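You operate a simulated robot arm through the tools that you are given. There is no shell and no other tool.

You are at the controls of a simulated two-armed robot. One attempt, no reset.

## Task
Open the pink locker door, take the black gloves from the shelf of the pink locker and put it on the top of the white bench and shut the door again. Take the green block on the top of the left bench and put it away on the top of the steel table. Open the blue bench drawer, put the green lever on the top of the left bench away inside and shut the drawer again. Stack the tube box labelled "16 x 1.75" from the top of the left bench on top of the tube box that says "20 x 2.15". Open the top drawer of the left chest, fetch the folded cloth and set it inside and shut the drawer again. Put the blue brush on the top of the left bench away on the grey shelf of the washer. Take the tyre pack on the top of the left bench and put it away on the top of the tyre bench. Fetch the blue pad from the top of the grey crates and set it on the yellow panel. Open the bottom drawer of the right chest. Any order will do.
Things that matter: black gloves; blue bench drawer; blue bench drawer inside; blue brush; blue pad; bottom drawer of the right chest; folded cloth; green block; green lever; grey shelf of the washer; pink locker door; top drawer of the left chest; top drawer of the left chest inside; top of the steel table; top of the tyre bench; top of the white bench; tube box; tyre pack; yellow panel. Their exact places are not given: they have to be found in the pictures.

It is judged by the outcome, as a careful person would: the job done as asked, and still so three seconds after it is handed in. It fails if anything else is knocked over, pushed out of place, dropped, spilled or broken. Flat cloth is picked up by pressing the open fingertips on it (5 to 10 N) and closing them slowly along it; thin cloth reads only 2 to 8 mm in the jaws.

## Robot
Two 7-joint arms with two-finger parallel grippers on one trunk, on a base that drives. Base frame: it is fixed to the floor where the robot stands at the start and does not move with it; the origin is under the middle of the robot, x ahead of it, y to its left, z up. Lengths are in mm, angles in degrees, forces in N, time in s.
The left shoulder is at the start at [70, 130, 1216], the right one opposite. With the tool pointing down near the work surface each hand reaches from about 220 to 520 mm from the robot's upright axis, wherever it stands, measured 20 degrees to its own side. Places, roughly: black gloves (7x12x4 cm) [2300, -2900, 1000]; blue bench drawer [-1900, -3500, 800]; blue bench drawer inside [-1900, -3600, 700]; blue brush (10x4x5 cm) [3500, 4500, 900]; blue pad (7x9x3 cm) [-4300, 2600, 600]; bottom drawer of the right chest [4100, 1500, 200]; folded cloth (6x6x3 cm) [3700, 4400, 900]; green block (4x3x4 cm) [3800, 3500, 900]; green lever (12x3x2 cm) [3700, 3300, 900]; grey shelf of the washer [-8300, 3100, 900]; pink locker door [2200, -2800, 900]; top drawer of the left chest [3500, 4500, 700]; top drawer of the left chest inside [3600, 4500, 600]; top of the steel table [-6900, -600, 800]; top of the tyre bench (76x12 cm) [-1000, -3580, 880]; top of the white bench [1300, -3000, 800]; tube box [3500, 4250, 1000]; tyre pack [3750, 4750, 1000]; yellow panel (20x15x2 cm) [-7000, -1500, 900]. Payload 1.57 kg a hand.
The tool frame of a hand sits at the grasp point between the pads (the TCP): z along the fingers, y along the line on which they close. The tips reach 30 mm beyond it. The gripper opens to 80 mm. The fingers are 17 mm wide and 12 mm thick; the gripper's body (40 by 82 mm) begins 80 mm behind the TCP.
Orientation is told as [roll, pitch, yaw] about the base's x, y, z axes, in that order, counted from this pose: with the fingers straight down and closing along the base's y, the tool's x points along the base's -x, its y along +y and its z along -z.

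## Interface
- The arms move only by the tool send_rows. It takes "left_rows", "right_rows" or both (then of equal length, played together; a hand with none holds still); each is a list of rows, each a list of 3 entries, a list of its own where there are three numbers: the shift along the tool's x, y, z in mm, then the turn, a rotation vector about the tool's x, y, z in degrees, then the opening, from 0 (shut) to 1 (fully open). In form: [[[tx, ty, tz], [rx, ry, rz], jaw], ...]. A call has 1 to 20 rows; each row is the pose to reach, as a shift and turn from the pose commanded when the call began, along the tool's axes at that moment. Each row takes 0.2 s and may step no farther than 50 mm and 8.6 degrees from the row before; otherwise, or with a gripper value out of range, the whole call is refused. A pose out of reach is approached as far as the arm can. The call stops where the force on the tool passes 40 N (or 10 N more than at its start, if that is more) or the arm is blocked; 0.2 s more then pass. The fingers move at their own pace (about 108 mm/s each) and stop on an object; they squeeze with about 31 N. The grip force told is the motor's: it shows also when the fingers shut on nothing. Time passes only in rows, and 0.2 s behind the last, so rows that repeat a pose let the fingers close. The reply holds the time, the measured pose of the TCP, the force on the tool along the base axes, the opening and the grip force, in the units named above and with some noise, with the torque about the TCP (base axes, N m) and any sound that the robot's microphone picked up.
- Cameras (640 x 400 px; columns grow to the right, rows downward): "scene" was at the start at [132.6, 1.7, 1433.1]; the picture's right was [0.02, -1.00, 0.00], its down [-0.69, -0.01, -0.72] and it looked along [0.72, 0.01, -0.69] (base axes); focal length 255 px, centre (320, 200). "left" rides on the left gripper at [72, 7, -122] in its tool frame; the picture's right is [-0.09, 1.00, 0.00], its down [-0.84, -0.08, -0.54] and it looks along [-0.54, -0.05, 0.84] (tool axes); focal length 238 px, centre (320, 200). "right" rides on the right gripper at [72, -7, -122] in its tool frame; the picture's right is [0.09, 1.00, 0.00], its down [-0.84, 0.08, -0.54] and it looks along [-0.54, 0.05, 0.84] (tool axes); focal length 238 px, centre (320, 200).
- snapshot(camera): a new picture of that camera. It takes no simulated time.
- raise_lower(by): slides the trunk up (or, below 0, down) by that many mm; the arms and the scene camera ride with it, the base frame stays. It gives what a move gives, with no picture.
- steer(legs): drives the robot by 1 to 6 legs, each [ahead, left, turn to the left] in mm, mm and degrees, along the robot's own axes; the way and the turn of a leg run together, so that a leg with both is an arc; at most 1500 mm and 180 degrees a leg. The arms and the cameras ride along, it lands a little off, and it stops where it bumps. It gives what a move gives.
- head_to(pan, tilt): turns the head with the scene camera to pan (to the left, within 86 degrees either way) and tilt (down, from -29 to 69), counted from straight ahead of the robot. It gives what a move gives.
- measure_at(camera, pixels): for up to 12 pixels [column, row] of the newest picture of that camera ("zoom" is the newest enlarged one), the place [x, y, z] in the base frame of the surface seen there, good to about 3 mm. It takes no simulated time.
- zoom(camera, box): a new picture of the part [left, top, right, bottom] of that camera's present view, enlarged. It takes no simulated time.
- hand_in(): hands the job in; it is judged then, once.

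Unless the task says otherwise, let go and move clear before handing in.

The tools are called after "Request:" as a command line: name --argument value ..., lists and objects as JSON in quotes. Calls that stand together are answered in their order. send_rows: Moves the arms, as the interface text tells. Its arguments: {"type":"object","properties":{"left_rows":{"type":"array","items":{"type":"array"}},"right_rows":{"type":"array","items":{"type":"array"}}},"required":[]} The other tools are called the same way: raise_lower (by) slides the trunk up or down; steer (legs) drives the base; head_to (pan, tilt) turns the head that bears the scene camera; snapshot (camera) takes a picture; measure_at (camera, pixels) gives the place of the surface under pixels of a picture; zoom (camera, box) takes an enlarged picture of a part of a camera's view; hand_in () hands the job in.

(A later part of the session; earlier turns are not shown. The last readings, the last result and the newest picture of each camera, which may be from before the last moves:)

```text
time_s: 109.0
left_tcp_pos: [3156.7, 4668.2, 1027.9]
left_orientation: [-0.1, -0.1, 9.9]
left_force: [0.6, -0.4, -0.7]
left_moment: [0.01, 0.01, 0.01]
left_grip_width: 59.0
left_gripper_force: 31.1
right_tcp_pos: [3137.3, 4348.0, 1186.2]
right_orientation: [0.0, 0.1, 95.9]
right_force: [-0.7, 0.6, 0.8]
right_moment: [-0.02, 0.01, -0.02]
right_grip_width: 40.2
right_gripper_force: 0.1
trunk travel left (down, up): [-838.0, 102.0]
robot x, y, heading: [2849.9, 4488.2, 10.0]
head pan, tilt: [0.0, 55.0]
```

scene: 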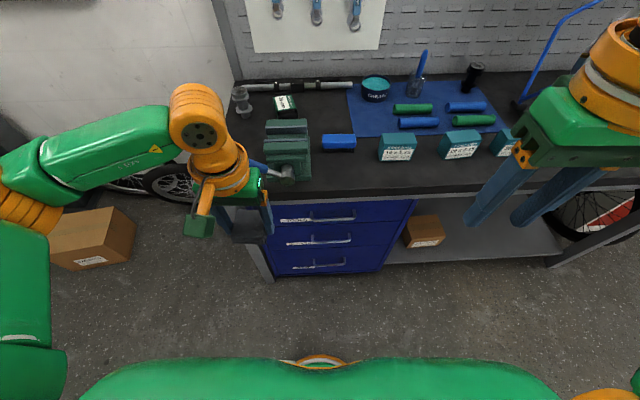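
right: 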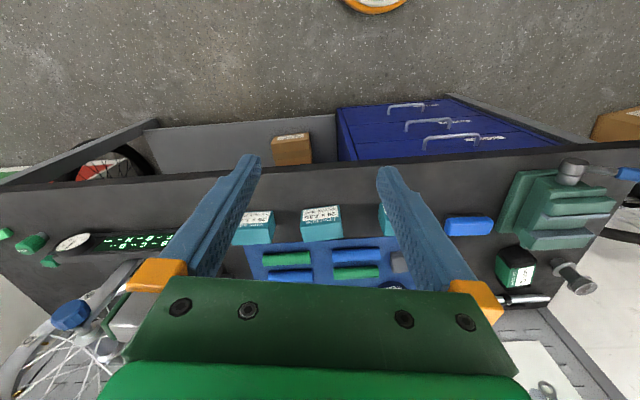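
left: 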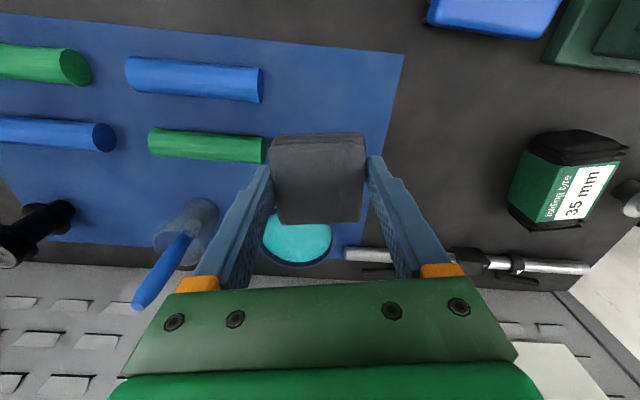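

Request:
raise_lower --by -250

Request:
raise_lower --by -220

Request:
send_rows --right_rows '[[[0, 0, 0], [8, 0, 0], 0.5], [[0, 0, 0], [16, 0, 0], 0.5], [[0, 0, 0], [24, 0, 0], 0.5], [[0, 0, 0], [32, 0, 0], 0.5], [[0, 0, 0], [40, 0, 0], 0.5], [[0, 0, 0], [48, 0, 0], 0.5], [[0, 0, 0], [56, 0, 0], 0.5], [[0, 0, 0], [64, 0, 0], 0.5], [[0, 0, 0], [72, 0, 0], 0.5], [[0, 0, 0], [80, 0, 0], 0.5], [[0, 0, 0], [85, 0, 0], 0.5], [[0, 0, 0], [85, 0, 0], 0.5]]'

Request:
snapshot --camera "right"

Request:
snapshot --camera "scene"

Request:
snapshot --camera "left"

```text
time_s: 111.6
left_tcp_pos: [3157.5, 4668.4, 777.7]
left_orientation: [0.0, -0.1, 10.0]
left_force: [-0.2, 1.1, -0.4]
left_moment: [-0.03, 0.01, 0.02]
left_grip_width: 58.7
left_gripper_force: 31.0
right_tcp_pos: [3138.4, 4348.1, 935.5]
right_orientation: [0.0, 0.0, 95.9]
right_force: [0.3, -0.2, 0.0]
right_moment: [0.03, -0.02, 0.03]
right_grip_width: 40.1
right_gripper_force: 0.1
trunk travel left (down, up): [-588.0, 352.0]
robot x, y, heading: [2845.6, 4489.0, 10.1]
head pan, tilt: [0.0, 55.0]
```

```text
time_s: 114.0
left_tcp_pos: [3156.6, 4668.3, 556.6]
left_orientation: [0.0, -0.1, 10.0]
left_force: [0.8, -0.1, -1.0]
left_moment: [0.01, -0.04, -0.02]
left_grip_width: 58.9
left_gripper_force: 31.3
right_tcp_pos: [3138.6, 4347.5, 716.3]
right_orientation: [0.0, 0.0, 96.0]
right_force: [-0.4, -0.2, -0.4]
right_moment: [0.03, -0.05, 0.0]
right_grip_width: 40.0
right_gripper_force: 0.2
trunk travel left (down, up): [-368.0, 572.0]
robot x, y, heading: [2847.0, 4488.7, 9.7]
head pan, tilt: [0.0, 55.0]
```

```text
time_s: 116.5
left_tcp_pos: [3156.7, 4666.0, 557.7]
left_orientation: [0.1, -0.1, 9.9]
left_force: [-0.6, 0.1, -0.2]
left_moment: [0.02, -0.01, 0.01]
left_grip_width: 58.6
left_gripper_force: 30.9
right_tcp_pos: [3093.5, 4440.2, 841.1]
right_orientation: [-85.0, -0.2, 95.8]
right_force: [0.5, 0.0, -1.1]
right_moment: [0.01, -0.03, 0.02]
right_grip_width: 40.0
right_gripper_force: 0.1
right hand out of reach, approached as far as the arm can: row 5, 6, 7, 8, 9, 10, 11, 12
trunk travel left (down, up): [-368.0, 572.0]
robot x, y, heading: [2850.3, 4489.9, 9.9]
head pan, tilt: [0.0, 55.0]
```

```text
taken
```

right: 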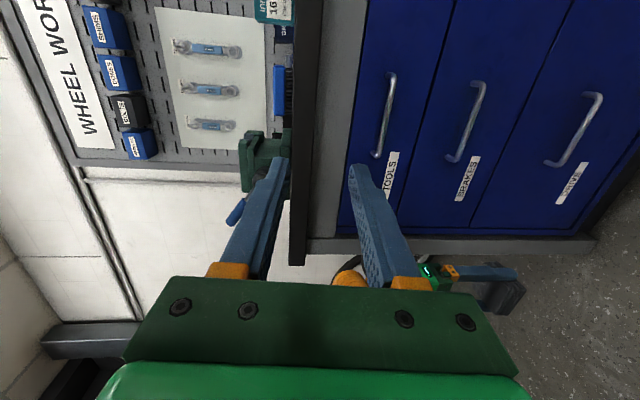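

```text
taken
```

scene: 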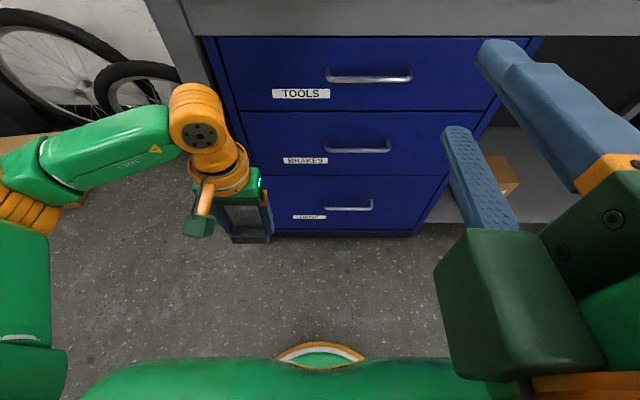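

```text
taken
```

left: 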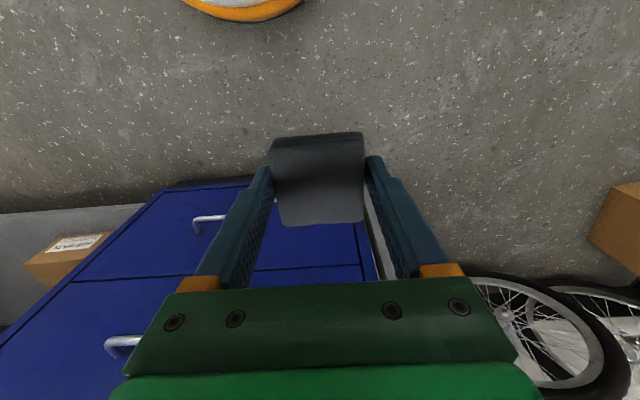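

Right hand points forward now. I move it forward and down to the handle's height, staying 60–70 mm short of the bar, and correct its yaw.

Request:
send_rows --right_rows '[[[0, 21, 34], [2, -1, 0], 0.7], [[0, 42, 67], [4, -2, 0], 0.7], [[0, 63, 101], [5, -4, 0], 0.7], [[0, 84, 135], [5, -4, 0], 0.7], [[0, 105, 168], [5, -4, 0], 0.7], [[0, 126, 190], [5, -4, 0], 0.7], [[0, 126, 190], [5, -4, 0], 0.7]]'

Request:
snapshot --camera "right"

Request:
head_to --pan 0 --tilt 45

Request:
snapshot --camera "scene"

```text
time_s: 118.2
left_tcp_pos: [3157.1, 4668.4, 557.0]
left_orientation: [-0.1, -0.1, 10.1]
left_force: [-0.4, 0.7, -0.1]
left_moment: [0.02, -0.05, 0.01]
left_grip_width: 58.9
left_gripper_force: 30.8
right_tcp_pos: [3277.6, 4476.2, 702.4]
right_orientation: [-90.0, -0.2, 99.9]
right_force: [0.3, -0.4, 1.1]
right_moment: [0.0, 0.02, -0.01]
right_grip_width: 56.2
right_gripper_force: 0.1
right hand out of reach, approached as far as the arm can: row 1, 2, 3, 4, 5, 6, 7
trunk travel left (down, up): [-368.0, 572.0]
robot x, y, heading: [2848.3, 4490.6, 10.1]
head pan, tilt: [0.0, 55.0]
```

```text
taken
```

right: 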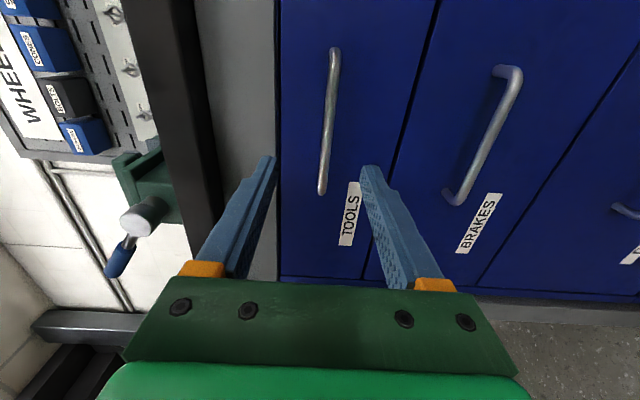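

```text
time_s: 118.9
left_tcp_pos: [3156.9, 4668.7, 557.6]
left_orientation: [-0.1, -0.1, 10.1]
left_force: [-0.1, -0.8, -1.5]
left_moment: [0.01, -0.04, -0.01]
left_grip_width: 58.7
left_gripper_force: 30.7
right_tcp_pos: [3278.2, 4476.1, 702.4]
right_orientation: [-90.0, -0.2, 99.8]
right_force: [0.2, 0.6, -0.1]
right_moment: [-0.01, -0.01, 0.01]
right_grip_width: 55.9
right_gripper_force: 0.0
trunk travel left (down, up): [-368.0, 572.0]
robot x, y, heading: [2843.5, 4488.5, 10.0]
head pan, tilt: [0.0, 45.0]
```

```text
taken
```

scene: 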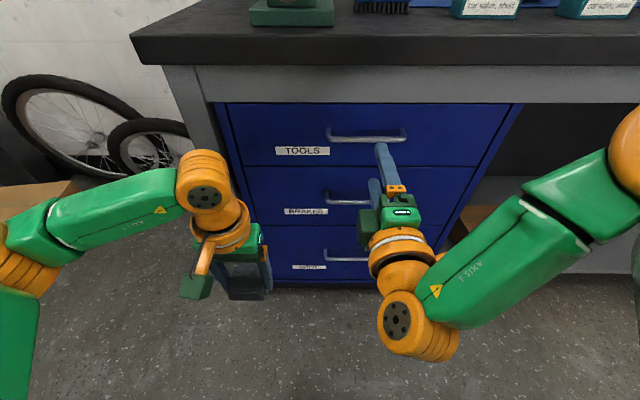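

The fingers point at the handle bar (330,120 in the right view). I measure the bar exactly.

Request:
measure_at --camera "right" --pixels '[[334, 60], [332, 90], [328, 130], [324, 165], [321, 188], [380, 120], [300, 120], [225, 150]]'

Request:
measure_at --camera "scene" --pixels '[[340, 137], [365, 138], [395, 138], [330, 132], [405, 132], [300, 120], [430, 120]]'

```text
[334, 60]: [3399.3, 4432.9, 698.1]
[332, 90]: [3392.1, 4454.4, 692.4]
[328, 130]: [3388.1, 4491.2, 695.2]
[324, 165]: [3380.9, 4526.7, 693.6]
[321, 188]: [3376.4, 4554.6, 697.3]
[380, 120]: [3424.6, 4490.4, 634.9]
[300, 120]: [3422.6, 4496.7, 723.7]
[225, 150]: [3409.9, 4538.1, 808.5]
```

```text
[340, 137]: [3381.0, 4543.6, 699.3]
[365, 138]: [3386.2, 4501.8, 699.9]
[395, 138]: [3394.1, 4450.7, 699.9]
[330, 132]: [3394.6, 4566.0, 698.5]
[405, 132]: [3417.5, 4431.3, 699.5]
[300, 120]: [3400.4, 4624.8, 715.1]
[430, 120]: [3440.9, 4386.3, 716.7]
```

The bar is at z≈697, x≈3390 near y 4493. I drive forward 65 mm, then finish with the arm.

Request:
steer --legs '[[65, 0, 0]]'

Request:
snapshot --camera "right"

```text
time_s: 119.9
left_tcp_pos: [3221.3, 4680.4, 557.4]
left_orientation: [-0.1, -0.1, 9.9]
left_force: [0.7, -0.7, -0.2]
left_moment: [-0.01, -0.01, -0.03]
left_grip_width: 58.9
left_gripper_force: 30.8
right_tcp_pos: [3343.0, 4488.3, 702.1]
right_orientation: [-90.0, -0.2, 99.8]
right_force: [0.1, -0.5, 0.0]
right_moment: [-0.01, -0.04, 0.03]
right_grip_width: 56.0
right_gripper_force: 0.0
trunk travel left (down, up): [-368.0, 572.0]
robot x, y, heading: [2910.9, 4502.4, 10.1]
head pan, tilt: [0.0, 45.0]
```

```text
taken
```

right: 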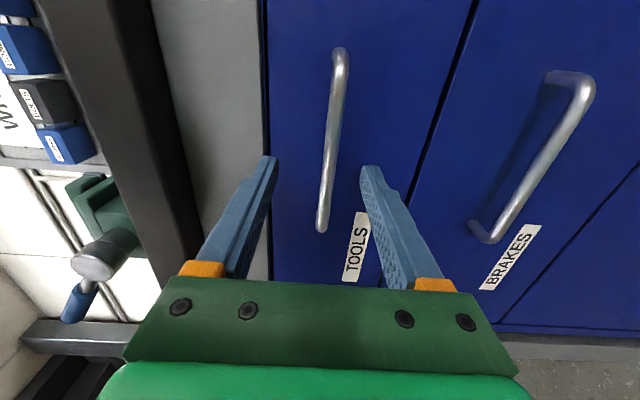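

Request:
send_rows --right_rows '[[[0, 3, 20], [0, 0, 0], 0.7], [[0, 5, 38], [0, 0, 0], 0.7], [[0, 5, 38], [0, 0, 0], 0.4], [[0, 5, 38], [0, 0, 0], 0.0], [[0, 5, 38], [0, 0, 0], 0.0], [[0, 5, 38], [0, 0, 0], 0.0]]'

Request:
snapshot --camera "right"

```text
time_s: 121.3
left_tcp_pos: [3222.7, 4680.5, 555.9]
left_orientation: [0.1, 0.0, 9.9]
left_force: [0.2, -0.2, -0.1]
left_moment: [-0.03, -0.02, 0.03]
left_grip_width: 58.7
left_gripper_force: 30.7
right_tcp_pos: [3380.6, 4494.3, 693.4]
right_orientation: [-89.5, -0.1, 99.8]
right_force: [-14.4, 0.2, -24.2]
right_moment: [-0.15, 0.24, 0.07]
right_grip_width: 10.8
right_gripper_force: 28.4
trunk travel left (down, up): [-368.0, 572.0]
robot x, y, heading: [2915.8, 4502.3, 9.9]
head pan, tilt: [0.0, 45.0]
```

```text
taken
```

right: 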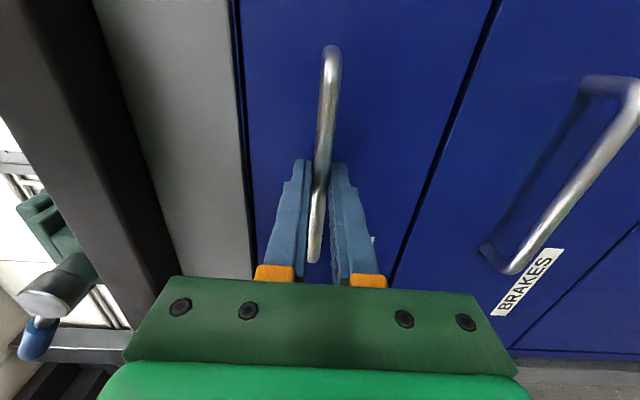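

Gripped the bar (width 10.8). I drive back a little first to see the drawer follow.

Request:
steer --legs '[[-60, 0, 0]]'

Request:
snapshot --camera "scene"

```text
time_s: 122.2
left_tcp_pos: [3163.9, 4669.8, 555.0]
left_orientation: [-0.1, 0.2, 9.8]
left_force: [0.0, -0.9, 0.0]
left_moment: [0.02, 0.0, -0.01]
left_grip_width: 58.9
left_gripper_force: 31.6
right_tcp_pos: [3323.0, 4485.1, 694.0]
right_orientation: [-89.6, -0.2, 99.7]
right_force: [-0.9, 7.0, -22.1]
right_moment: [-0.1, 0.21, 0.3]
right_grip_width: 10.8
right_gripper_force: 28.2
trunk travel left (down, up): [-368.0, 572.0]
robot x, y, heading: [2852.1, 4494.7, 10.0]
head pan, tilt: [0.0, 45.0]
```

```text
taken
```

scene: 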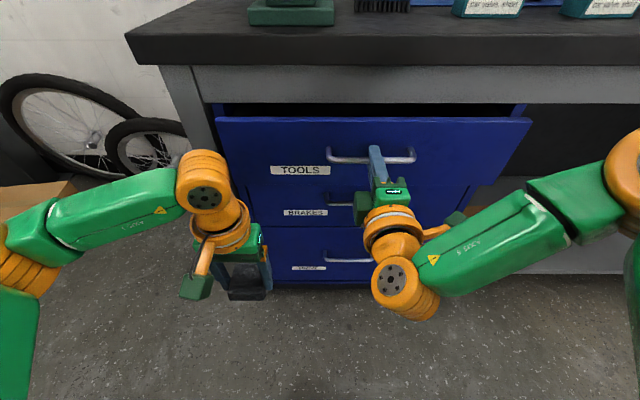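

The drawer slides out. I drive back another 150 mm.

Request:
steer --legs '[[-155, 0, 0]]'

Request:
snapshot --camera "scene"

Request:
measure_at --camera "scene" --pixels '[[300, 120], [300, 140], [450, 120], [360, 110], [340, 200], [210, 150], [540, 150]]'

```text
time_s: 123.6
left_tcp_pos: [3007.9, 4642.3, 556.1]
left_orientation: [0.0, 0.1, 10.1]
left_force: [-0.4, 0.3, 0.3]
left_moment: [0.0, 0.02, 0.02]
left_grip_width: 58.9
left_gripper_force: 30.6
right_tcp_pos: [3167.8, 4457.3, 694.8]
right_orientation: [-89.6, -0.3, 100.0]
right_force: [1.0, -2.8, -16.7]
right_moment: [-0.17, 0.16, -0.18]
right_grip_width: 10.8
right_gripper_force: 28.4
trunk travel left (down, up): [-368.0, 572.0]
robot x, y, heading: [2696.4, 4462.3, 10.2]
head pan, tilt: [0.0, 45.0]
```

```text
taken
```

scene: 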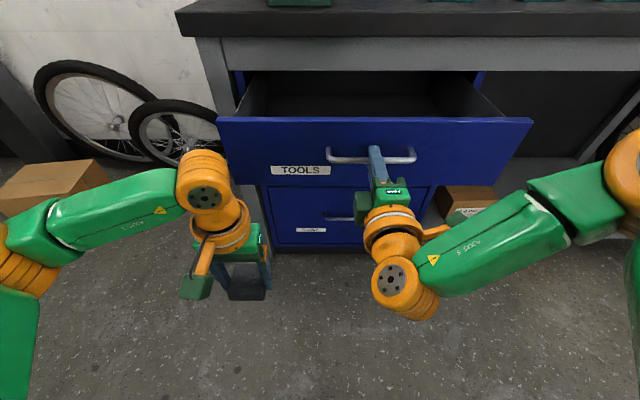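

```text
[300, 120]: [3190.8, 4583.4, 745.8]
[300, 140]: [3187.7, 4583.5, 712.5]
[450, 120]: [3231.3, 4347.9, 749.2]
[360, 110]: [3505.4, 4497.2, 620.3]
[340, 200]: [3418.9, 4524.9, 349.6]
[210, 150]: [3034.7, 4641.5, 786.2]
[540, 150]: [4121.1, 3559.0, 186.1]
```

The drawer is open by ~213 mm, its floor at z≈620, front top at 748. I let go, draw the right hand back, raise the trunk and extend the left hand.

Request:
send_rows --right_rows '[[[0, 0, 0], [0, 0, 0], 0.5], [[0, 0, 0], [0, 0, 0], 0.6], [[0, 0, 0], [0, 0, 0], 0.6], [[0, 0, -40], [0, 0, 0], 0.6], [[0, 0, -80], [0, 0, 0], 0.6], [[0, 0, -80], [0, 0, 0], 0.6]]'

Request:
raise_lower --by 300

Request:
steer --legs '[[0, -189, 0]]'

Request:
send_rows --left_rows '[[[-30, 0, 0], [0, 0, 0], 0.0], [[-60, 0, 0], [0, 0, 0], 0.0], [[-90, 0, 0], [0, 0, 0], 0.0], [[-112, 0, 0], [0, 0, 0], 0.0], [[-112, 0, 0], [0, 0, 0], 0.0]]'

Request:
snapshot --camera "scene"

```text
time_s: 125.0
left_tcp_pos: [3005.0, 4642.2, 557.5]
left_orientation: [0.0, -0.1, 10.1]
left_force: [-0.7, -0.6, 0.4]
left_moment: [0.04, 0.0, 0.04]
left_grip_width: 58.8
left_gripper_force: 30.7
right_tcp_pos: [3103.0, 4468.9, 690.1]
right_orientation: [-89.9, -0.1, 100.1]
right_force: [0.2, 0.0, 0.1]
right_moment: [-0.01, -0.01, 0.0]
right_grip_width: 48.0
right_gripper_force: 0.1
right hand out of reach, approached as far as the arm can: row 5, 6
trunk travel left (down, up): [-368.0, 572.0]
robot x, y, heading: [2694.8, 4461.8, 10.5]
head pan, tilt: [0.0, 45.0]
```

```text
time_s: 128.0
left_tcp_pos: [3004.6, 4642.7, 857.4]
left_orientation: [-0.1, -0.1, 10.1]
left_force: [-0.3, 0.0, -0.7]
left_moment: [0.01, 0.02, 0.0]
left_grip_width: 58.8
left_gripper_force: 30.9
right_tcp_pos: [3103.6, 4469.1, 989.9]
right_orientation: [-89.9, -0.1, 100.1]
right_force: [-0.2, -1.3, -0.8]
right_moment: [-0.02, 0.01, 0.01]
right_grip_width: 48.0
right_gripper_force: 0.0
trunk travel left (down, up): [-668.0, 272.0]
robot x, y, heading: [2695.6, 4459.9, 10.1]
head pan, tilt: [0.0, 45.0]
```

```text
time_s: 129.6
left_tcp_pos: [3037.7, 4460.5, 856.7]
left_orientation: [0.0, -0.2, 9.8]
left_force: [0.1, 0.5, -0.4]
left_moment: [0.0, 0.02, 0.02]
left_grip_width: 58.9
left_gripper_force: 31.2
right_tcp_pos: [3134.6, 4287.7, 989.0]
right_orientation: [-89.9, -0.1, 99.6]
right_force: [-0.9, -0.2, 0.6]
right_moment: [0.0, 0.03, 0.01]
right_grip_width: 48.0
right_gripper_force: 0.1
trunk travel left (down, up): [-668.0, 272.0]
robot x, y, heading: [2729.2, 4279.7, 9.9]
head pan, tilt: [0.0, 45.0]
```

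```text
time_s: 130.8
left_tcp_pos: [3146.1, 4479.3, 856.5]
left_orientation: [-0.1, -0.2, 9.6]
left_force: [0.0, -0.1, 0.2]
left_moment: [0.02, -0.02, 0.04]
left_grip_width: 58.8
left_gripper_force: 30.9
right_tcp_pos: [3134.7, 4284.7, 990.8]
right_orientation: [-90.1, -0.2, 99.6]
right_force: [-0.4, 0.3, -0.4]
right_moment: [0.0, -0.01, 0.0]
right_grip_width: 47.9
right_gripper_force: 0.1
trunk travel left (down, up): [-668.0, 272.0]
robot x, y, heading: [2728.0, 4283.6, 9.8]
head pan, tilt: [0.0, 45.0]
```

```text
taken
```

scene: 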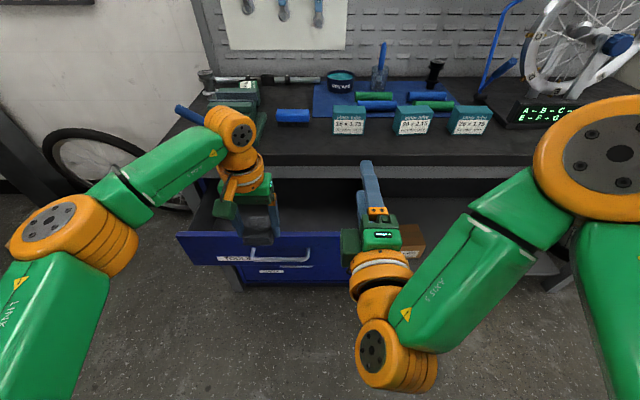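

I drive forward 150 mm to bring the cloth over the open drawer.

Request:
steer --legs '[[150, 0, 0]]'

Request:
snapshot --camera "scene"

Request:
snapshot --camera "left"

```text
time_s: 132.1
left_tcp_pos: [3291.4, 4505.5, 857.1]
left_orientation: [-0.1, -0.3, 10.0]
left_force: [0.2, 0.8, -0.9]
left_moment: [-0.01, -0.02, -0.02]
left_grip_width: 58.7
left_gripper_force: 32.0
right_tcp_pos: [3280.0, 4312.8, 990.5]
right_orientation: [-90.1, -0.2, 99.9]
right_force: [-0.8, 0.0, 0.6]
right_moment: [0.03, 0.02, 0.01]
right_grip_width: 47.7
right_gripper_force: 0.1
trunk travel left (down, up): [-668.0, 272.0]
robot x, y, heading: [2868.7, 4306.3, 10.3]
head pan, tilt: [0.0, 45.0]
```

```text
taken
```

scene: 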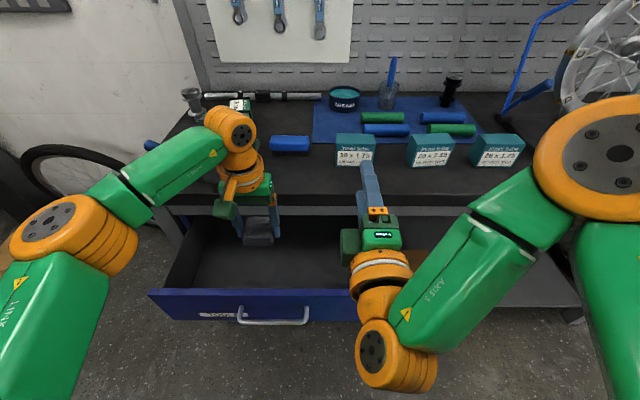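

```text
taken
```

left: 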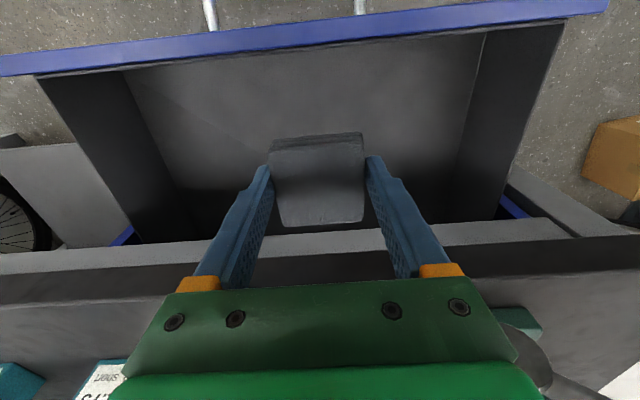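

Position is right over the drawer. The right hand would come close to the drawer when lowering, so I lift it first, then lower the trunk.

Request:
send_rows --right_rows '[[[0, -40, 0], [0, 0, 0], 0.5], [[0, -80, 0], [0, 0, 0], 0.5], [[0, -120, 0], [0, 0, 0], 0.5], [[0, -150, 0], [0, 0, 0], 0.5], [[0, -150, 0], [0, 0, 0], 0.5]]'

Request:
raise_lower --by -150

Request:
snapshot --camera "scene"

Request:
snapshot --camera "left"

```text
time_s: 133.3
left_tcp_pos: [3292.3, 4507.4, 855.8]
left_orientation: [0.0, 0.0, 10.0]
left_force: [0.2, 1.2, 0.5]
left_moment: [-0.01, 0.01, -0.01]
left_grip_width: 58.8
left_gripper_force: 31.0
right_tcp_pos: [3280.2, 4312.8, 1140.1]
right_orientation: [-89.9, -0.1, 99.9]
right_force: [-0.3, 0.0, -0.6]
right_moment: [0.01, -0.02, 0.0]
right_grip_width: 39.9
right_gripper_force: 0.2
right hand out of reach, approached as far as the arm can: row 1
trunk travel left (down, up): [-668.0, 272.0]
robot x, y, heading: [2872.8, 4309.1, 10.0]
head pan, tilt: [0.0, 45.0]
```

```text
time_s: 135.1
left_tcp_pos: [3292.5, 4507.3, 705.4]
left_orientation: [-0.1, -0.1, 10.0]
left_force: [-0.2, -0.3, -1.4]
left_moment: [-0.01, -0.01, 0.0]
left_grip_width: 58.8
left_gripper_force: 31.4
right_tcp_pos: [3278.3, 4313.5, 990.2]
right_orientation: [-89.9, -0.1, 99.8]
right_force: [-0.3, 0.4, -0.4]
right_moment: [0.02, 0.0, 0.06]
right_grip_width: 40.1
right_gripper_force: 0.0
trunk travel left (down, up): [-518.0, 422.0]
robot x, y, heading: [2869.1, 4309.6, 9.9]
head pan, tilt: [0.0, 45.0]
```

```text
taken
```

scene: 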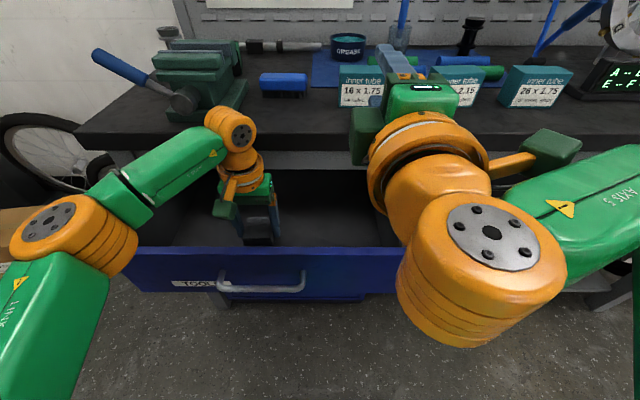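

```text
taken
```

left: 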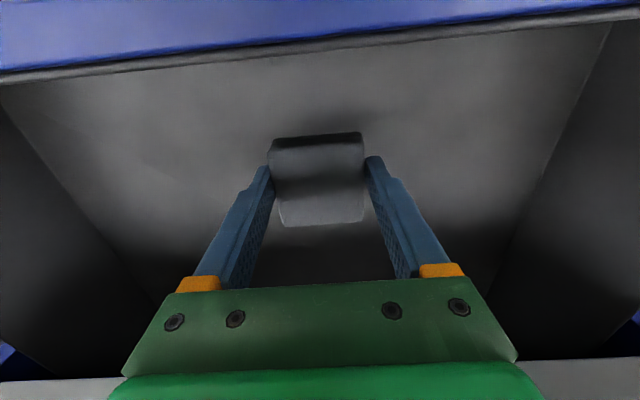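

Request:
measure_at --camera "scene" --pixels '[[50, 225], [110, 255], [90, 275], [150, 190], [230, 125], [240, 170], [130, 265], [225, 210]]'

Request:
measure_at --camera "left" --pixels '[[320, 60], [200, 150], [450, 130], [320, 150], [320, 135], [150, 60]]'

```text
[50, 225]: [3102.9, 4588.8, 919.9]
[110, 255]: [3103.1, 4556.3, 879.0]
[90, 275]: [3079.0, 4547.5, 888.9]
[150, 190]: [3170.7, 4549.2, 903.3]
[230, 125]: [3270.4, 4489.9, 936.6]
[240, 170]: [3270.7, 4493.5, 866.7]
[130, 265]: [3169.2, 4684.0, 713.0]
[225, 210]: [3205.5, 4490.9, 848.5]
```

```text
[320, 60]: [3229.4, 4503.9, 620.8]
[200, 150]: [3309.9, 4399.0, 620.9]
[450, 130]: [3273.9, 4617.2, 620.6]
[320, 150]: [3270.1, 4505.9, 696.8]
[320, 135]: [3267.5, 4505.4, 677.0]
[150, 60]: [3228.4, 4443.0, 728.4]
```

Drawer floor is at 620.7 and the cloth's bottom about 671. I lower 48 mm and let go.

Request:
raise_lower --by -47

Request:
send_rows --left_rows '[[[0, 0, 0], [0, 0, 0], 0.78], [[0, 0, 0], [0, 0, 0], 0.9], [[0, 0, 0], [0, 0, 0], 0.9]]'

Request:
snapshot --camera "left"

```text
time_s: 136.0
left_tcp_pos: [3293.2, 4506.9, 659.9]
left_orientation: [-0.1, -0.1, 9.9]
left_force: [-1.2, -0.6, -0.6]
left_moment: [-0.01, 0.0, -0.01]
left_grip_width: 58.8
left_gripper_force: 30.9
right_tcp_pos: [3279.8, 4313.0, 944.5]
right_orientation: [-90.0, -0.2, 99.8]
right_force: [0.1, 0.0, 0.0]
right_moment: [-0.04, 0.01, 0.01]
right_grip_width: 39.8
right_gripper_force: 0.0
trunk travel left (down, up): [-471.0, 469.0]
robot x, y, heading: [2874.6, 4307.4, 10.2]
head pan, tilt: [0.0, 45.0]
```

```text
time_s: 136.8
left_tcp_pos: [3291.6, 4506.9, 658.3]
left_orientation: [-0.1, -0.1, 9.9]
left_force: [0.3, 0.2, 0.5]
left_moment: [-0.01, 0.01, 0.03]
left_grip_width: 71.7
left_gripper_force: 0.1
right_tcp_pos: [3279.8, 4312.7, 944.7]
right_orientation: [-89.9, -0.2, 99.8]
right_force: [-0.6, -0.1, -0.9]
right_moment: [-0.01, 0.0, 0.01]
right_grip_width: 39.9
right_gripper_force: 0.0
trunk travel left (down, up): [-471.0, 469.0]
robot x, y, heading: [2870.2, 4309.2, 10.0]
head pan, tilt: [0.0, 45.0]
```

```text
taken
```

left: 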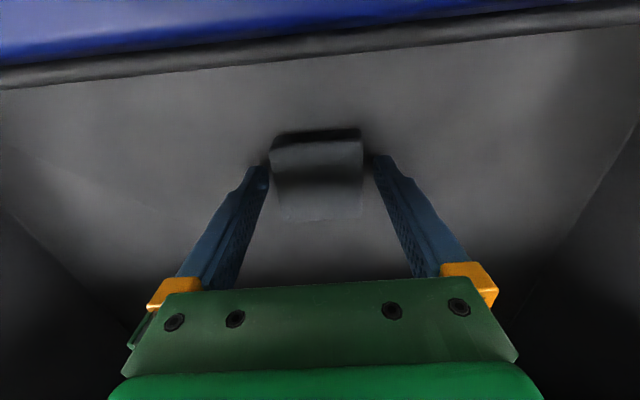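

The cloth lies on the drawer floor. I raise, back out, and prepare the right hand to push the drawer shut.

Request:
raise_lower --by 190

Request:
snapshot --camera "left"

Request:
steer --legs '[[-170, 0, 0]]'

Request:
send_rows --left_rows '[[[30, 0, 0], [0, 0, 0], 0.5], [[60, 0, 0], [0, 0, 0], 0.5], [[90, 0, 0], [0, 0, 0], 0.5], [[112, 0, 0], [0, 0, 0], 0.5], [[112, 0, 0], [0, 0, 0], 0.5]]' --right_rows '[[[0, 40, 10], [0, 0, 0], 0.0], [[0, 80, 20], [0, 0, 0], 0.0], [[0, 120, 30], [0, 0, 0], 0.0], [[0, 150, 40], [0, 0, 0], 0.0], [[0, 150, 40], [0, 0, 0], 0.0]]'

Request:
steer --legs '[[0, 170, 0]]'

```text
time_s: 138.8
left_tcp_pos: [3292.5, 4506.8, 848.3]
left_orientation: [0.0, -0.1, 10.0]
left_force: [-0.2, 0.7, -0.6]
left_moment: [-0.03, -0.02, 0.01]
left_grip_width: 71.9
left_gripper_force: 0.1
right_tcp_pos: [3279.4, 4312.6, 1134.5]
right_orientation: [-89.9, -0.2, 99.9]
right_force: [-0.1, -0.3, 0.2]
right_moment: [0.03, 0.0, -0.03]
right_grip_width: 40.0
right_gripper_force: 0.1
trunk travel left (down, up): [-661.0, 279.0]
robot x, y, heading: [2873.4, 4307.6, 10.2]
head pan, tilt: [0.0, 45.0]
```

```text
taken
```

left: 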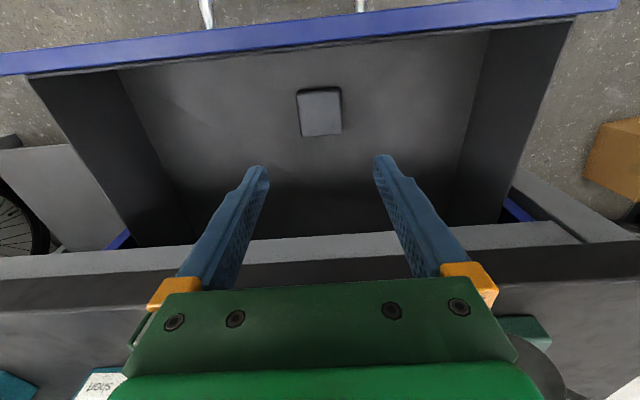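

```text
time_s: 140.3
left_tcp_pos: [3128.1, 4475.5, 849.0]
left_orientation: [-0.1, 0.0, 9.8]
left_force: [-0.1, 0.0, 0.5]
left_moment: [-0.02, 0.0, -0.03]
left_grip_width: 72.0
left_gripper_force: 0.1
right_tcp_pos: [3116.0, 4283.2, 1132.8]
right_orientation: [-89.9, -0.2, 99.6]
right_force: [0.0, 0.9, 0.0]
right_moment: [-0.01, 0.02, 0.03]
right_grip_width: 39.9
right_gripper_force: 0.1
trunk travel left (down, up): [-661.0, 279.0]
robot x, y, heading: [2705.3, 4277.9, 9.9]
head pan, tilt: [0.0, 45.0]
```

```text
time_s: 141.5
left_tcp_pos: [3018.1, 4458.6, 849.7]
left_orientation: [-0.2, -0.2, 9.8]
left_force: [-0.5, 0.0, -0.2]
left_moment: [0.02, -0.02, -0.04]
left_grip_width: 40.0
left_gripper_force: 0.1
right_tcp_pos: [3154.1, 4289.1, 984.9]
right_orientation: [-89.9, -0.2, 99.6]
right_force: [-0.5, -0.3, -0.6]
right_moment: [-0.03, 0.0, 0.01]
right_grip_width: 0.0
right_gripper_force: 21.2
trunk travel left (down, up): [-661.0, 279.0]
robot x, y, heading: [2710.9, 4281.4, 10.3]
head pan, tilt: [0.0, 45.0]
```

```text
time_s: 142.9
left_tcp_pos: [2991.3, 4617.3, 849.5]
left_orientation: [0.0, -0.2, 9.6]
left_force: [0.4, 0.3, 0.5]
left_moment: [-0.01, 0.0, 0.01]
left_grip_width: 39.8
left_gripper_force: 0.0
right_tcp_pos: [3126.9, 4447.1, 986.7]
right_orientation: [-90.0, -0.3, 99.5]
right_force: [0.2, -0.9, -1.1]
right_moment: [0.0, -0.02, -0.01]
right_grip_width: 0.1
right_gripper_force: 20.6
trunk travel left (down, up): [-661.0, 279.0]
robot x, y, heading: [2678.4, 4437.9, 9.7]
head pan, tilt: [0.0, 45.0]
```

The cloth lies clearly in the drawer (320,110). Now I lower the closed right fist to below the handle bar and push the panel.

Request:
send_rows --right_rows '[[[0, 0, -20], [0, 0, 0], 0.0], [[0, 0, -20], [0, 0, 0], 0.0]]'

Request:
raise_lower --by -332

Request:
head_to --pan 0 --tilt 45

Request:
snapshot --camera "scene"

Request:
snapshot --camera "right"

```text
time_s: 143.5
left_tcp_pos: [2990.8, 4618.8, 851.1]
left_orientation: [-0.1, -0.2, 9.6]
left_force: [-0.2, -0.4, -0.5]
left_moment: [0.05, -0.02, -0.03]
left_grip_width: 40.1
left_gripper_force: 0.0
right_tcp_pos: [3107.5, 4445.7, 987.1]
right_orientation: [-89.9, -0.3, 99.5]
right_force: [-0.7, 0.2, 0.0]
right_moment: [-0.05, -0.01, -0.02]
right_grip_width: 0.3
right_gripper_force: 21.1
trunk travel left (down, up): [-661.0, 279.0]
robot x, y, heading: [2681.4, 4439.1, 9.7]
head pan, tilt: [0.0, 45.0]
```

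```text
time_s: 146.8
left_tcp_pos: [2990.2, 4618.3, 518.5]
left_orientation: [0.0, -0.1, 9.6]
left_force: [-0.5, -0.1, -0.2]
left_moment: [-0.01, 0.0, -0.03]
left_grip_width: 40.0
left_gripper_force: 0.0
right_tcp_pos: [3107.2, 4445.1, 654.5]
right_orientation: [-89.8, -0.1, 99.5]
right_force: [0.7, 0.2, -0.7]
right_moment: [-0.02, 0.01, 0.05]
right_grip_width: 0.1
right_gripper_force: 21.7
trunk travel left (down, up): [-329.0, 611.0]
robot x, y, heading: [2679.8, 4439.0, 9.7]
head pan, tilt: [0.0, 45.0]
```

```text
time_s: 147.4
left_tcp_pos: [2990.4, 4618.1, 517.8]
left_orientation: [-0.1, 0.0, 9.6]
left_force: [0.3, 0.2, 0.6]
left_moment: [-0.01, 0.02, 0.02]
left_grip_width: 40.3
left_gripper_force: 0.0
right_tcp_pos: [3106.7, 4446.0, 655.3]
right_orientation: [-89.9, -0.2, 99.5]
right_force: [-0.3, 0.5, -0.5]
right_moment: [0.01, 0.04, 0.02]
right_grip_width: 0.0
right_gripper_force: 20.9
trunk travel left (down, up): [-329.0, 611.0]
robot x, y, heading: [2682.4, 4441.8, 9.6]
head pan, tilt: [0.0, 45.0]
```

```text
taken
```

scene: 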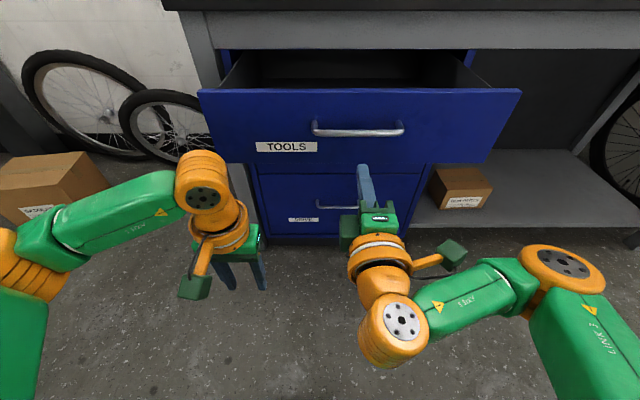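

```text
taken
```

right: 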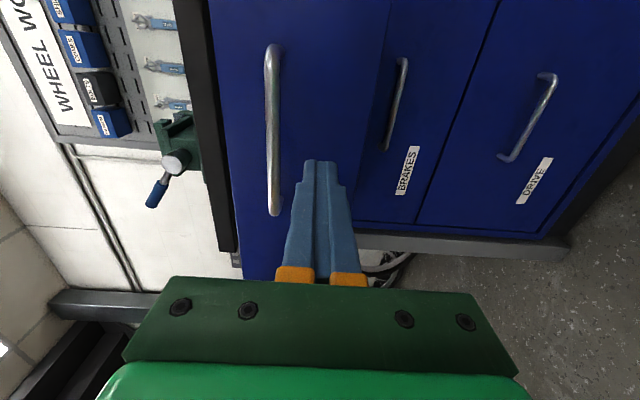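

The fist sits below the handle in front of the TOOLS panel. I drive forward most of the way.

Request:
steer --legs '[[250, 0, 0]]'

Request:
snapshot --camera "right"

Request:
snapshot --camera "scene"

```text
time_s: 149.2
left_tcp_pos: [3242.7, 4661.2, 516.7]
left_orientation: [-0.1, -0.2, 9.6]
left_force: [-0.1, -0.3, 0.5]
left_moment: [0.03, 0.0, -0.03]
left_grip_width: 40.1
left_gripper_force: 0.1
right_tcp_pos: [3357.5, 4488.4, 654.3]
right_orientation: [-89.9, -0.3, 99.5]
right_force: [0.8, 0.6, 0.7]
right_moment: [-0.01, -0.03, 0.01]
right_grip_width: 0.1
right_gripper_force: 20.8
trunk travel left (down, up): [-329.0, 611.0]
robot x, y, heading: [2931.7, 4482.3, 9.7]
head pan, tilt: [0.0, 45.0]
```

```text
taken
```

right: 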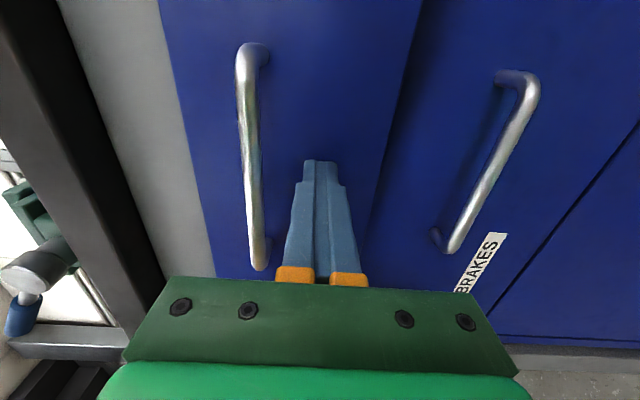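

```text
taken
```

scene: 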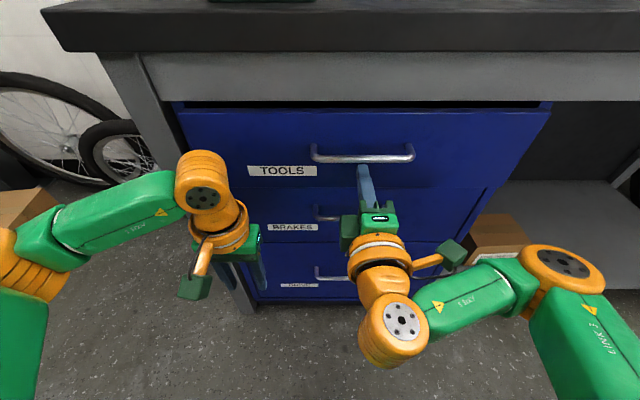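

About 35 mm remain. I finish with the arm, watching the force.

Request:
send_rows --right_rows '[[[0, 0, 8], [0, 0, 0], 0.0], [[0, 0, 16], [0, 0, 0], 0.0], [[0, 0, 24], [0, 0, 0], 0.0], [[0, 0, 30], [0, 0, 0], 0.0], [[0, 0, 34], [0, 0, 0], 0.0], [[0, 0, 38], [0, 0, 0], 0.0], [[0, 0, 41], [0, 0, 0], 0.0]]'

Request:
snapshot --camera "right"

Request:
snapshot --camera "scene"

```text
time_s: 150.8
left_tcp_pos: [3239.0, 4658.5, 519.8]
left_orientation: [0.0, -0.6, 9.5]
left_force: [-0.2, 0.3, -0.1]
left_moment: [0.01, 0.01, -0.01]
left_grip_width: 40.1
left_gripper_force: 0.1
right_tcp_pos: [3393.4, 4493.9, 655.0]
right_orientation: [-89.6, -0.2, 99.7]
right_force: [-19.3, -5.9, 0.3]
right_moment: [0.16, -0.03, 0.09]
right_grip_width: 0.0
right_gripper_force: 21.4
trunk travel left (down, up): [-329.0, 611.0]
robot x, y, heading: [2930.9, 4481.0, 9.6]
head pan, tilt: [0.0, 45.0]
stopped in row 7 (right hand): the force on the tool passed its limit at 45 N (the readings are from after the stop); the commanded pose is now the measured one
```

```text
taken
```

right: 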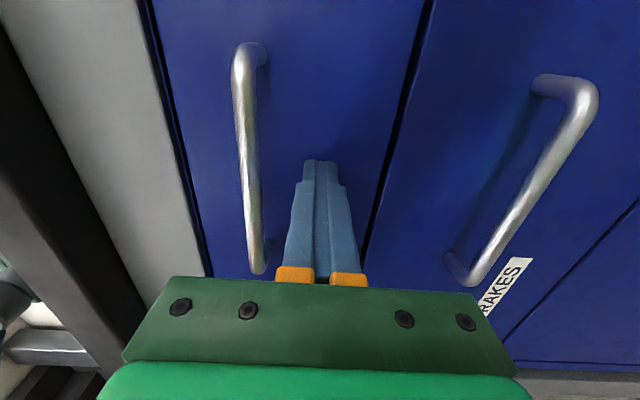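

```text
taken
```

scene: 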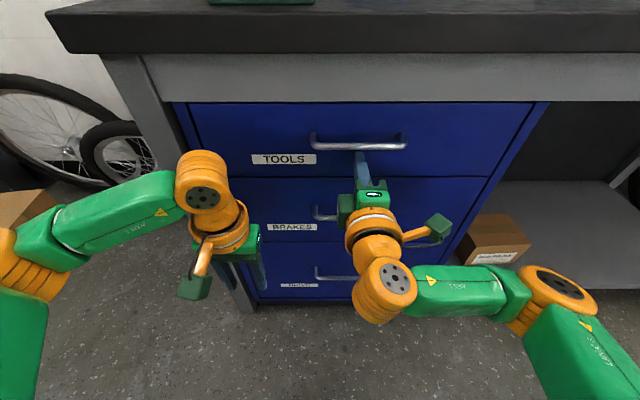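

The drawer is flush again. I pull the hand back, back the robot off, raise the trunk, and turn the right hand to fingers-down (closing fore-aft) for the tube box.

Request:
send_rows --right_rows '[[[0, 0, -30], [0, 0, 0], 0.0], [[0, 0, -60], [0, 0, 0], 0.0], [[0, 0, -60], [0, 0, 0], 0.3]]'

Request:
steer --legs '[[-120, 0, 0]]'

Request:
raise_lower --by 300

Request:
raise_lower --by 200

Request:
send_rows --right_rows '[[[0, 0, 0], [-8, 0, 0], 0.6], [[0, 0, 0], [-16, 0, 0], 0.6], [[0, 0, 0], [-24, 0, 0], 0.6], [[0, 0, 0], [-32, 0, 0], 0.6], [[0, 0, 0], [-40, 0, 0], 0.6], [[0, 0, 0], [-48, 0, 0], 0.6], [[0, 0, 0], [-56, 0, 0], 0.6], [[0, 0, 0], [-64, 0, 0], 0.6], [[0, 0, 0], [-72, 0, 0], 0.6], [[0, 0, 0], [-80, 0, 0], 0.6], [[0, 0, 0], [-88, 0, 0], 0.8], [[0, 0, 0], [-90, 0, 0], 0.8], [[0, 0, 0], [-90, 0, 0], 0.8]]'

Request:
head_to --pan 0 --tilt 50

Request:
snapshot --camera "scene"

```text
time_s: 151.6
left_tcp_pos: [3241.7, 4659.8, 517.3]
left_orientation: [-0.1, -0.1, 9.6]
left_force: [0.5, -0.8, -0.1]
left_moment: [0.01, 0.01, 0.03]
left_grip_width: 40.3
left_gripper_force: 0.1
right_tcp_pos: [3337.1, 4485.8, 654.7]
right_orientation: [-89.5, -0.1, 99.4]
right_force: [-0.8, -0.3, -0.1]
right_moment: [0.03, -0.01, 0.01]
right_grip_width: 24.0
right_gripper_force: 0.0
trunk travel left (down, up): [-329.0, 611.0]
robot x, y, heading: [2931.4, 4485.3, 9.7]
head pan, tilt: [0.0, 45.0]
```

```text
time_s: 152.9
left_tcp_pos: [3122.4, 4640.8, 517.8]
left_orientation: [-0.1, 0.0, 9.6]
left_force: [-0.4, -0.2, 0.5]
left_moment: [-0.02, -0.02, -0.01]
left_grip_width: 40.2
left_gripper_force: 0.1
right_tcp_pos: [3217.3, 4466.2, 654.2]
right_orientation: [-89.5, -0.1, 99.6]
right_force: [-0.3, -0.3, -0.4]
right_moment: [-0.01, -0.01, 0.0]
right_grip_width: 24.1
right_gripper_force: 0.1
trunk travel left (down, up): [-329.0, 611.0]
robot x, y, heading: [2811.3, 4461.0, 9.6]
head pan, tilt: [0.0, 45.0]
```

```text
time_s: 155.9
left_tcp_pos: [3121.2, 4640.0, 817.7]
left_orientation: [-0.1, 0.0, 9.6]
left_force: [0.1, -0.2, 0.6]
left_moment: [0.03, 0.0, -0.02]
left_grip_width: 39.9
left_gripper_force: 0.1
right_tcp_pos: [3218.8, 4467.0, 953.5]
right_orientation: [-89.4, -0.1, 99.5]
right_force: [0.0, 0.7, 0.1]
right_moment: [0.02, 0.03, -0.01]
right_grip_width: 23.9
right_gripper_force: 0.1
trunk travel left (down, up): [-629.0, 311.0]
robot x, y, heading: [2813.1, 4461.8, 9.7]
head pan, tilt: [0.0, 45.0]
```

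```text
time_s: 158.1
left_tcp_pos: [3122.4, 4639.9, 1017.0]
left_orientation: [-0.1, 0.0, 9.6]
left_force: [0.2, -0.4, -0.3]
left_moment: [0.01, -0.02, -0.02]
left_grip_width: 39.9
left_gripper_force: 0.0
right_tcp_pos: [3218.6, 4466.7, 1152.1]
right_orientation: [-89.5, -0.1, 99.6]
right_force: [-0.2, -0.1, 0.2]
right_moment: [0.0, 0.02, 0.01]
right_grip_width: 23.9
right_gripper_force: 0.0
trunk travel left (down, up): [-829.0, 111.0]
robot x, y, heading: [2811.6, 4458.3, 9.9]
head pan, tilt: [0.0, 45.0]
```

```text
time_s: 160.8
left_tcp_pos: [3121.4, 4639.1, 1018.0]
left_orientation: [-0.1, -0.1, 9.5]
left_force: [0.4, 0.5, 0.3]
left_moment: [0.02, 0.01, 0.0]
left_grip_width: 40.1
left_gripper_force: 0.1
right_tcp_pos: [3245.9, 4479.9, 1161.3]
right_orientation: [-0.8, -0.2, 99.5]
right_force: [0.5, 0.8, 0.0]
right_moment: [0.0, 0.0, 0.05]
right_grip_width: 64.2
right_gripper_force: 0.0
right hand out of reach, approached as far as the arm can: row 4, 5, 6, 7, 8, 9, 10, 11, 12, 13
trunk travel left (down, up): [-829.0, 111.0]
robot x, y, heading: [2809.3, 4460.5, 9.6]
head pan, tilt: [0.0, 45.0]
```

```text
time_s: 161.5
left_tcp_pos: [3123.4, 4640.8, 1017.6]
left_orientation: [-0.1, -0.1, 9.5]
left_force: [0.3, 0.0, 0.5]
left_moment: [-0.01, 0.02, 0.0]
left_grip_width: 40.1
left_gripper_force: 0.1
right_tcp_pos: [3245.6, 4481.0, 1160.9]
right_orientation: [-0.6, -0.4, 99.4]
right_force: [1.2, -0.5, -0.8]
right_moment: [-0.02, -0.02, 0.0]
right_grip_width: 64.1
right_gripper_force: 0.1
trunk travel left (down, up): [-829.0, 111.0]
robot x, y, heading: [2811.2, 4457.8, 9.7]
head pan, tilt: [0.0, 50.0]
```

```text
taken
```

scene: 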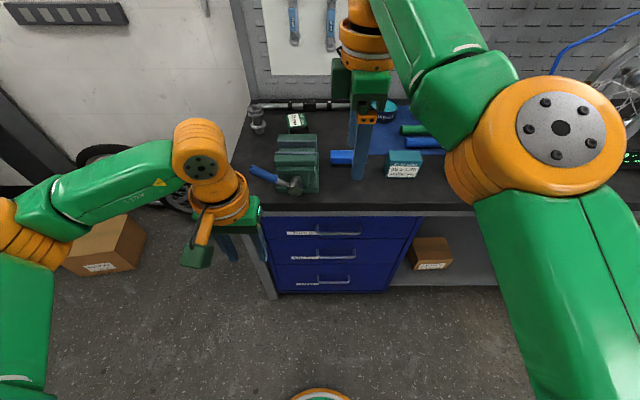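

Right hand is fingers-down with yaw ≈99.5, already closing fore-aft. I drive so that it comes over the "16 x 1.75" box.

Request:
steer --legs '[[0, -200, 0], [235, 0, 0]]'

Request:
head_to --pan 0 --tilt 55

Request:
snapshot --camera "scene"

Request:
snapshot --camera "right"

```text
time_s: 164.5
left_tcp_pos: [3387.3, 4482.1, 1017.1]
left_orientation: [-0.1, -0.3, 9.6]
left_force: [0.3, -0.8, 1.1]
left_moment: [0.0, -0.04, -0.01]
left_grip_width: 40.0
left_gripper_force: 0.1
right_tcp_pos: [3508.2, 4322.7, 1162.5]
right_orientation: [-0.7, -0.4, 99.5]
right_force: [-0.6, -0.8, -0.4]
right_moment: [0.03, -0.01, 0.0]
right_grip_width: 64.0
right_gripper_force: 0.0
trunk travel left (down, up): [-829.0, 111.0]
robot x, y, heading: [3078.1, 4306.2, 9.8]
head pan, tilt: [0.0, 50.0]
```

```text
time_s: 165.1
left_tcp_pos: [3388.6, 4482.7, 1017.6]
left_orientation: [-0.1, -0.1, 9.6]
left_force: [0.1, -0.3, 0.8]
left_moment: [0.03, -0.01, 0.02]
left_grip_width: 40.0
left_gripper_force: 0.1
right_tcp_pos: [3511.5, 4323.5, 1162.2]
right_orientation: [-0.7, -0.3, 99.5]
right_force: [0.2, -0.4, -0.2]
right_moment: [-0.04, 0.01, -0.01]
right_grip_width: 63.5
right_gripper_force: 0.1
trunk travel left (down, up): [-829.0, 111.0]
robot x, y, heading: [3079.4, 4303.6, 9.9]
head pan, tilt: [0.0, 55.0]
```

```text
taken
```

scene: 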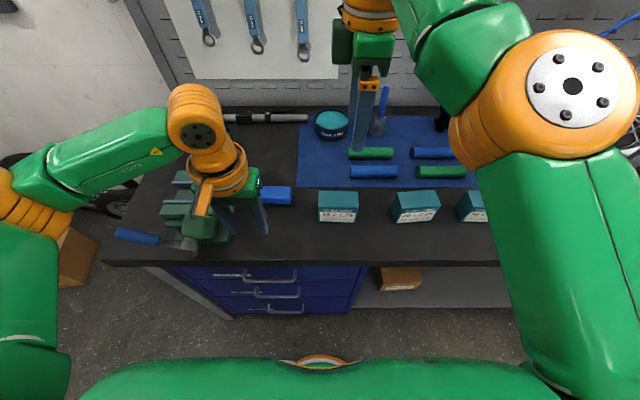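

```text
taken
```

right: 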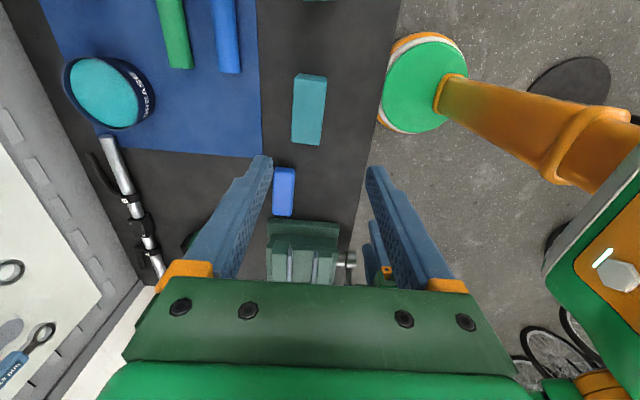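

Request:
measure_at --camera "right" --pixels '[[298, 78], [324, 81], [319, 142], [295, 138], [308, 110]]'

Request:
measure_at --camera "scene" --pixels '[[320, 193], [356, 193], [320, 204], [356, 206], [338, 200], [393, 195], [435, 192], [397, 209], [438, 206], [415, 200], [338, 216], [416, 216]]'

Request:
zoom --camera "scene" --box '[300, 170, 460, 240]'

```text
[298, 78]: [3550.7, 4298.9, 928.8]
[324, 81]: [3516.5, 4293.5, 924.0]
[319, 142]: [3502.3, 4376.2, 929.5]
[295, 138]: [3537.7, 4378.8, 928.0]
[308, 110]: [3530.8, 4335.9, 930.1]
```

```text
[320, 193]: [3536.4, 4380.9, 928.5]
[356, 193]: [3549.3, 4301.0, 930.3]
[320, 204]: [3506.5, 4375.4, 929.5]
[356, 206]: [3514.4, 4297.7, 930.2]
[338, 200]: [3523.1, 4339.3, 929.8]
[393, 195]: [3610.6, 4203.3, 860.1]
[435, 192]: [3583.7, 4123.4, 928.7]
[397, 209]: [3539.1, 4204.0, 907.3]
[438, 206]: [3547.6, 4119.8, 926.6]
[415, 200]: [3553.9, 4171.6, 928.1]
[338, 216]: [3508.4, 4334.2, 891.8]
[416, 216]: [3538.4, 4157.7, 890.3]
```

```text
4.00 times, centred on (380, 205) of scene
```

zoom: 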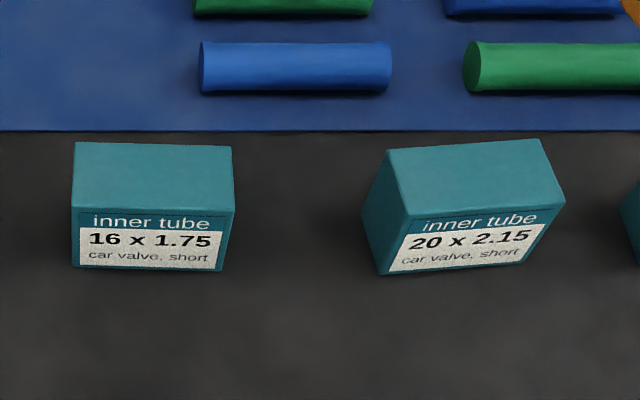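

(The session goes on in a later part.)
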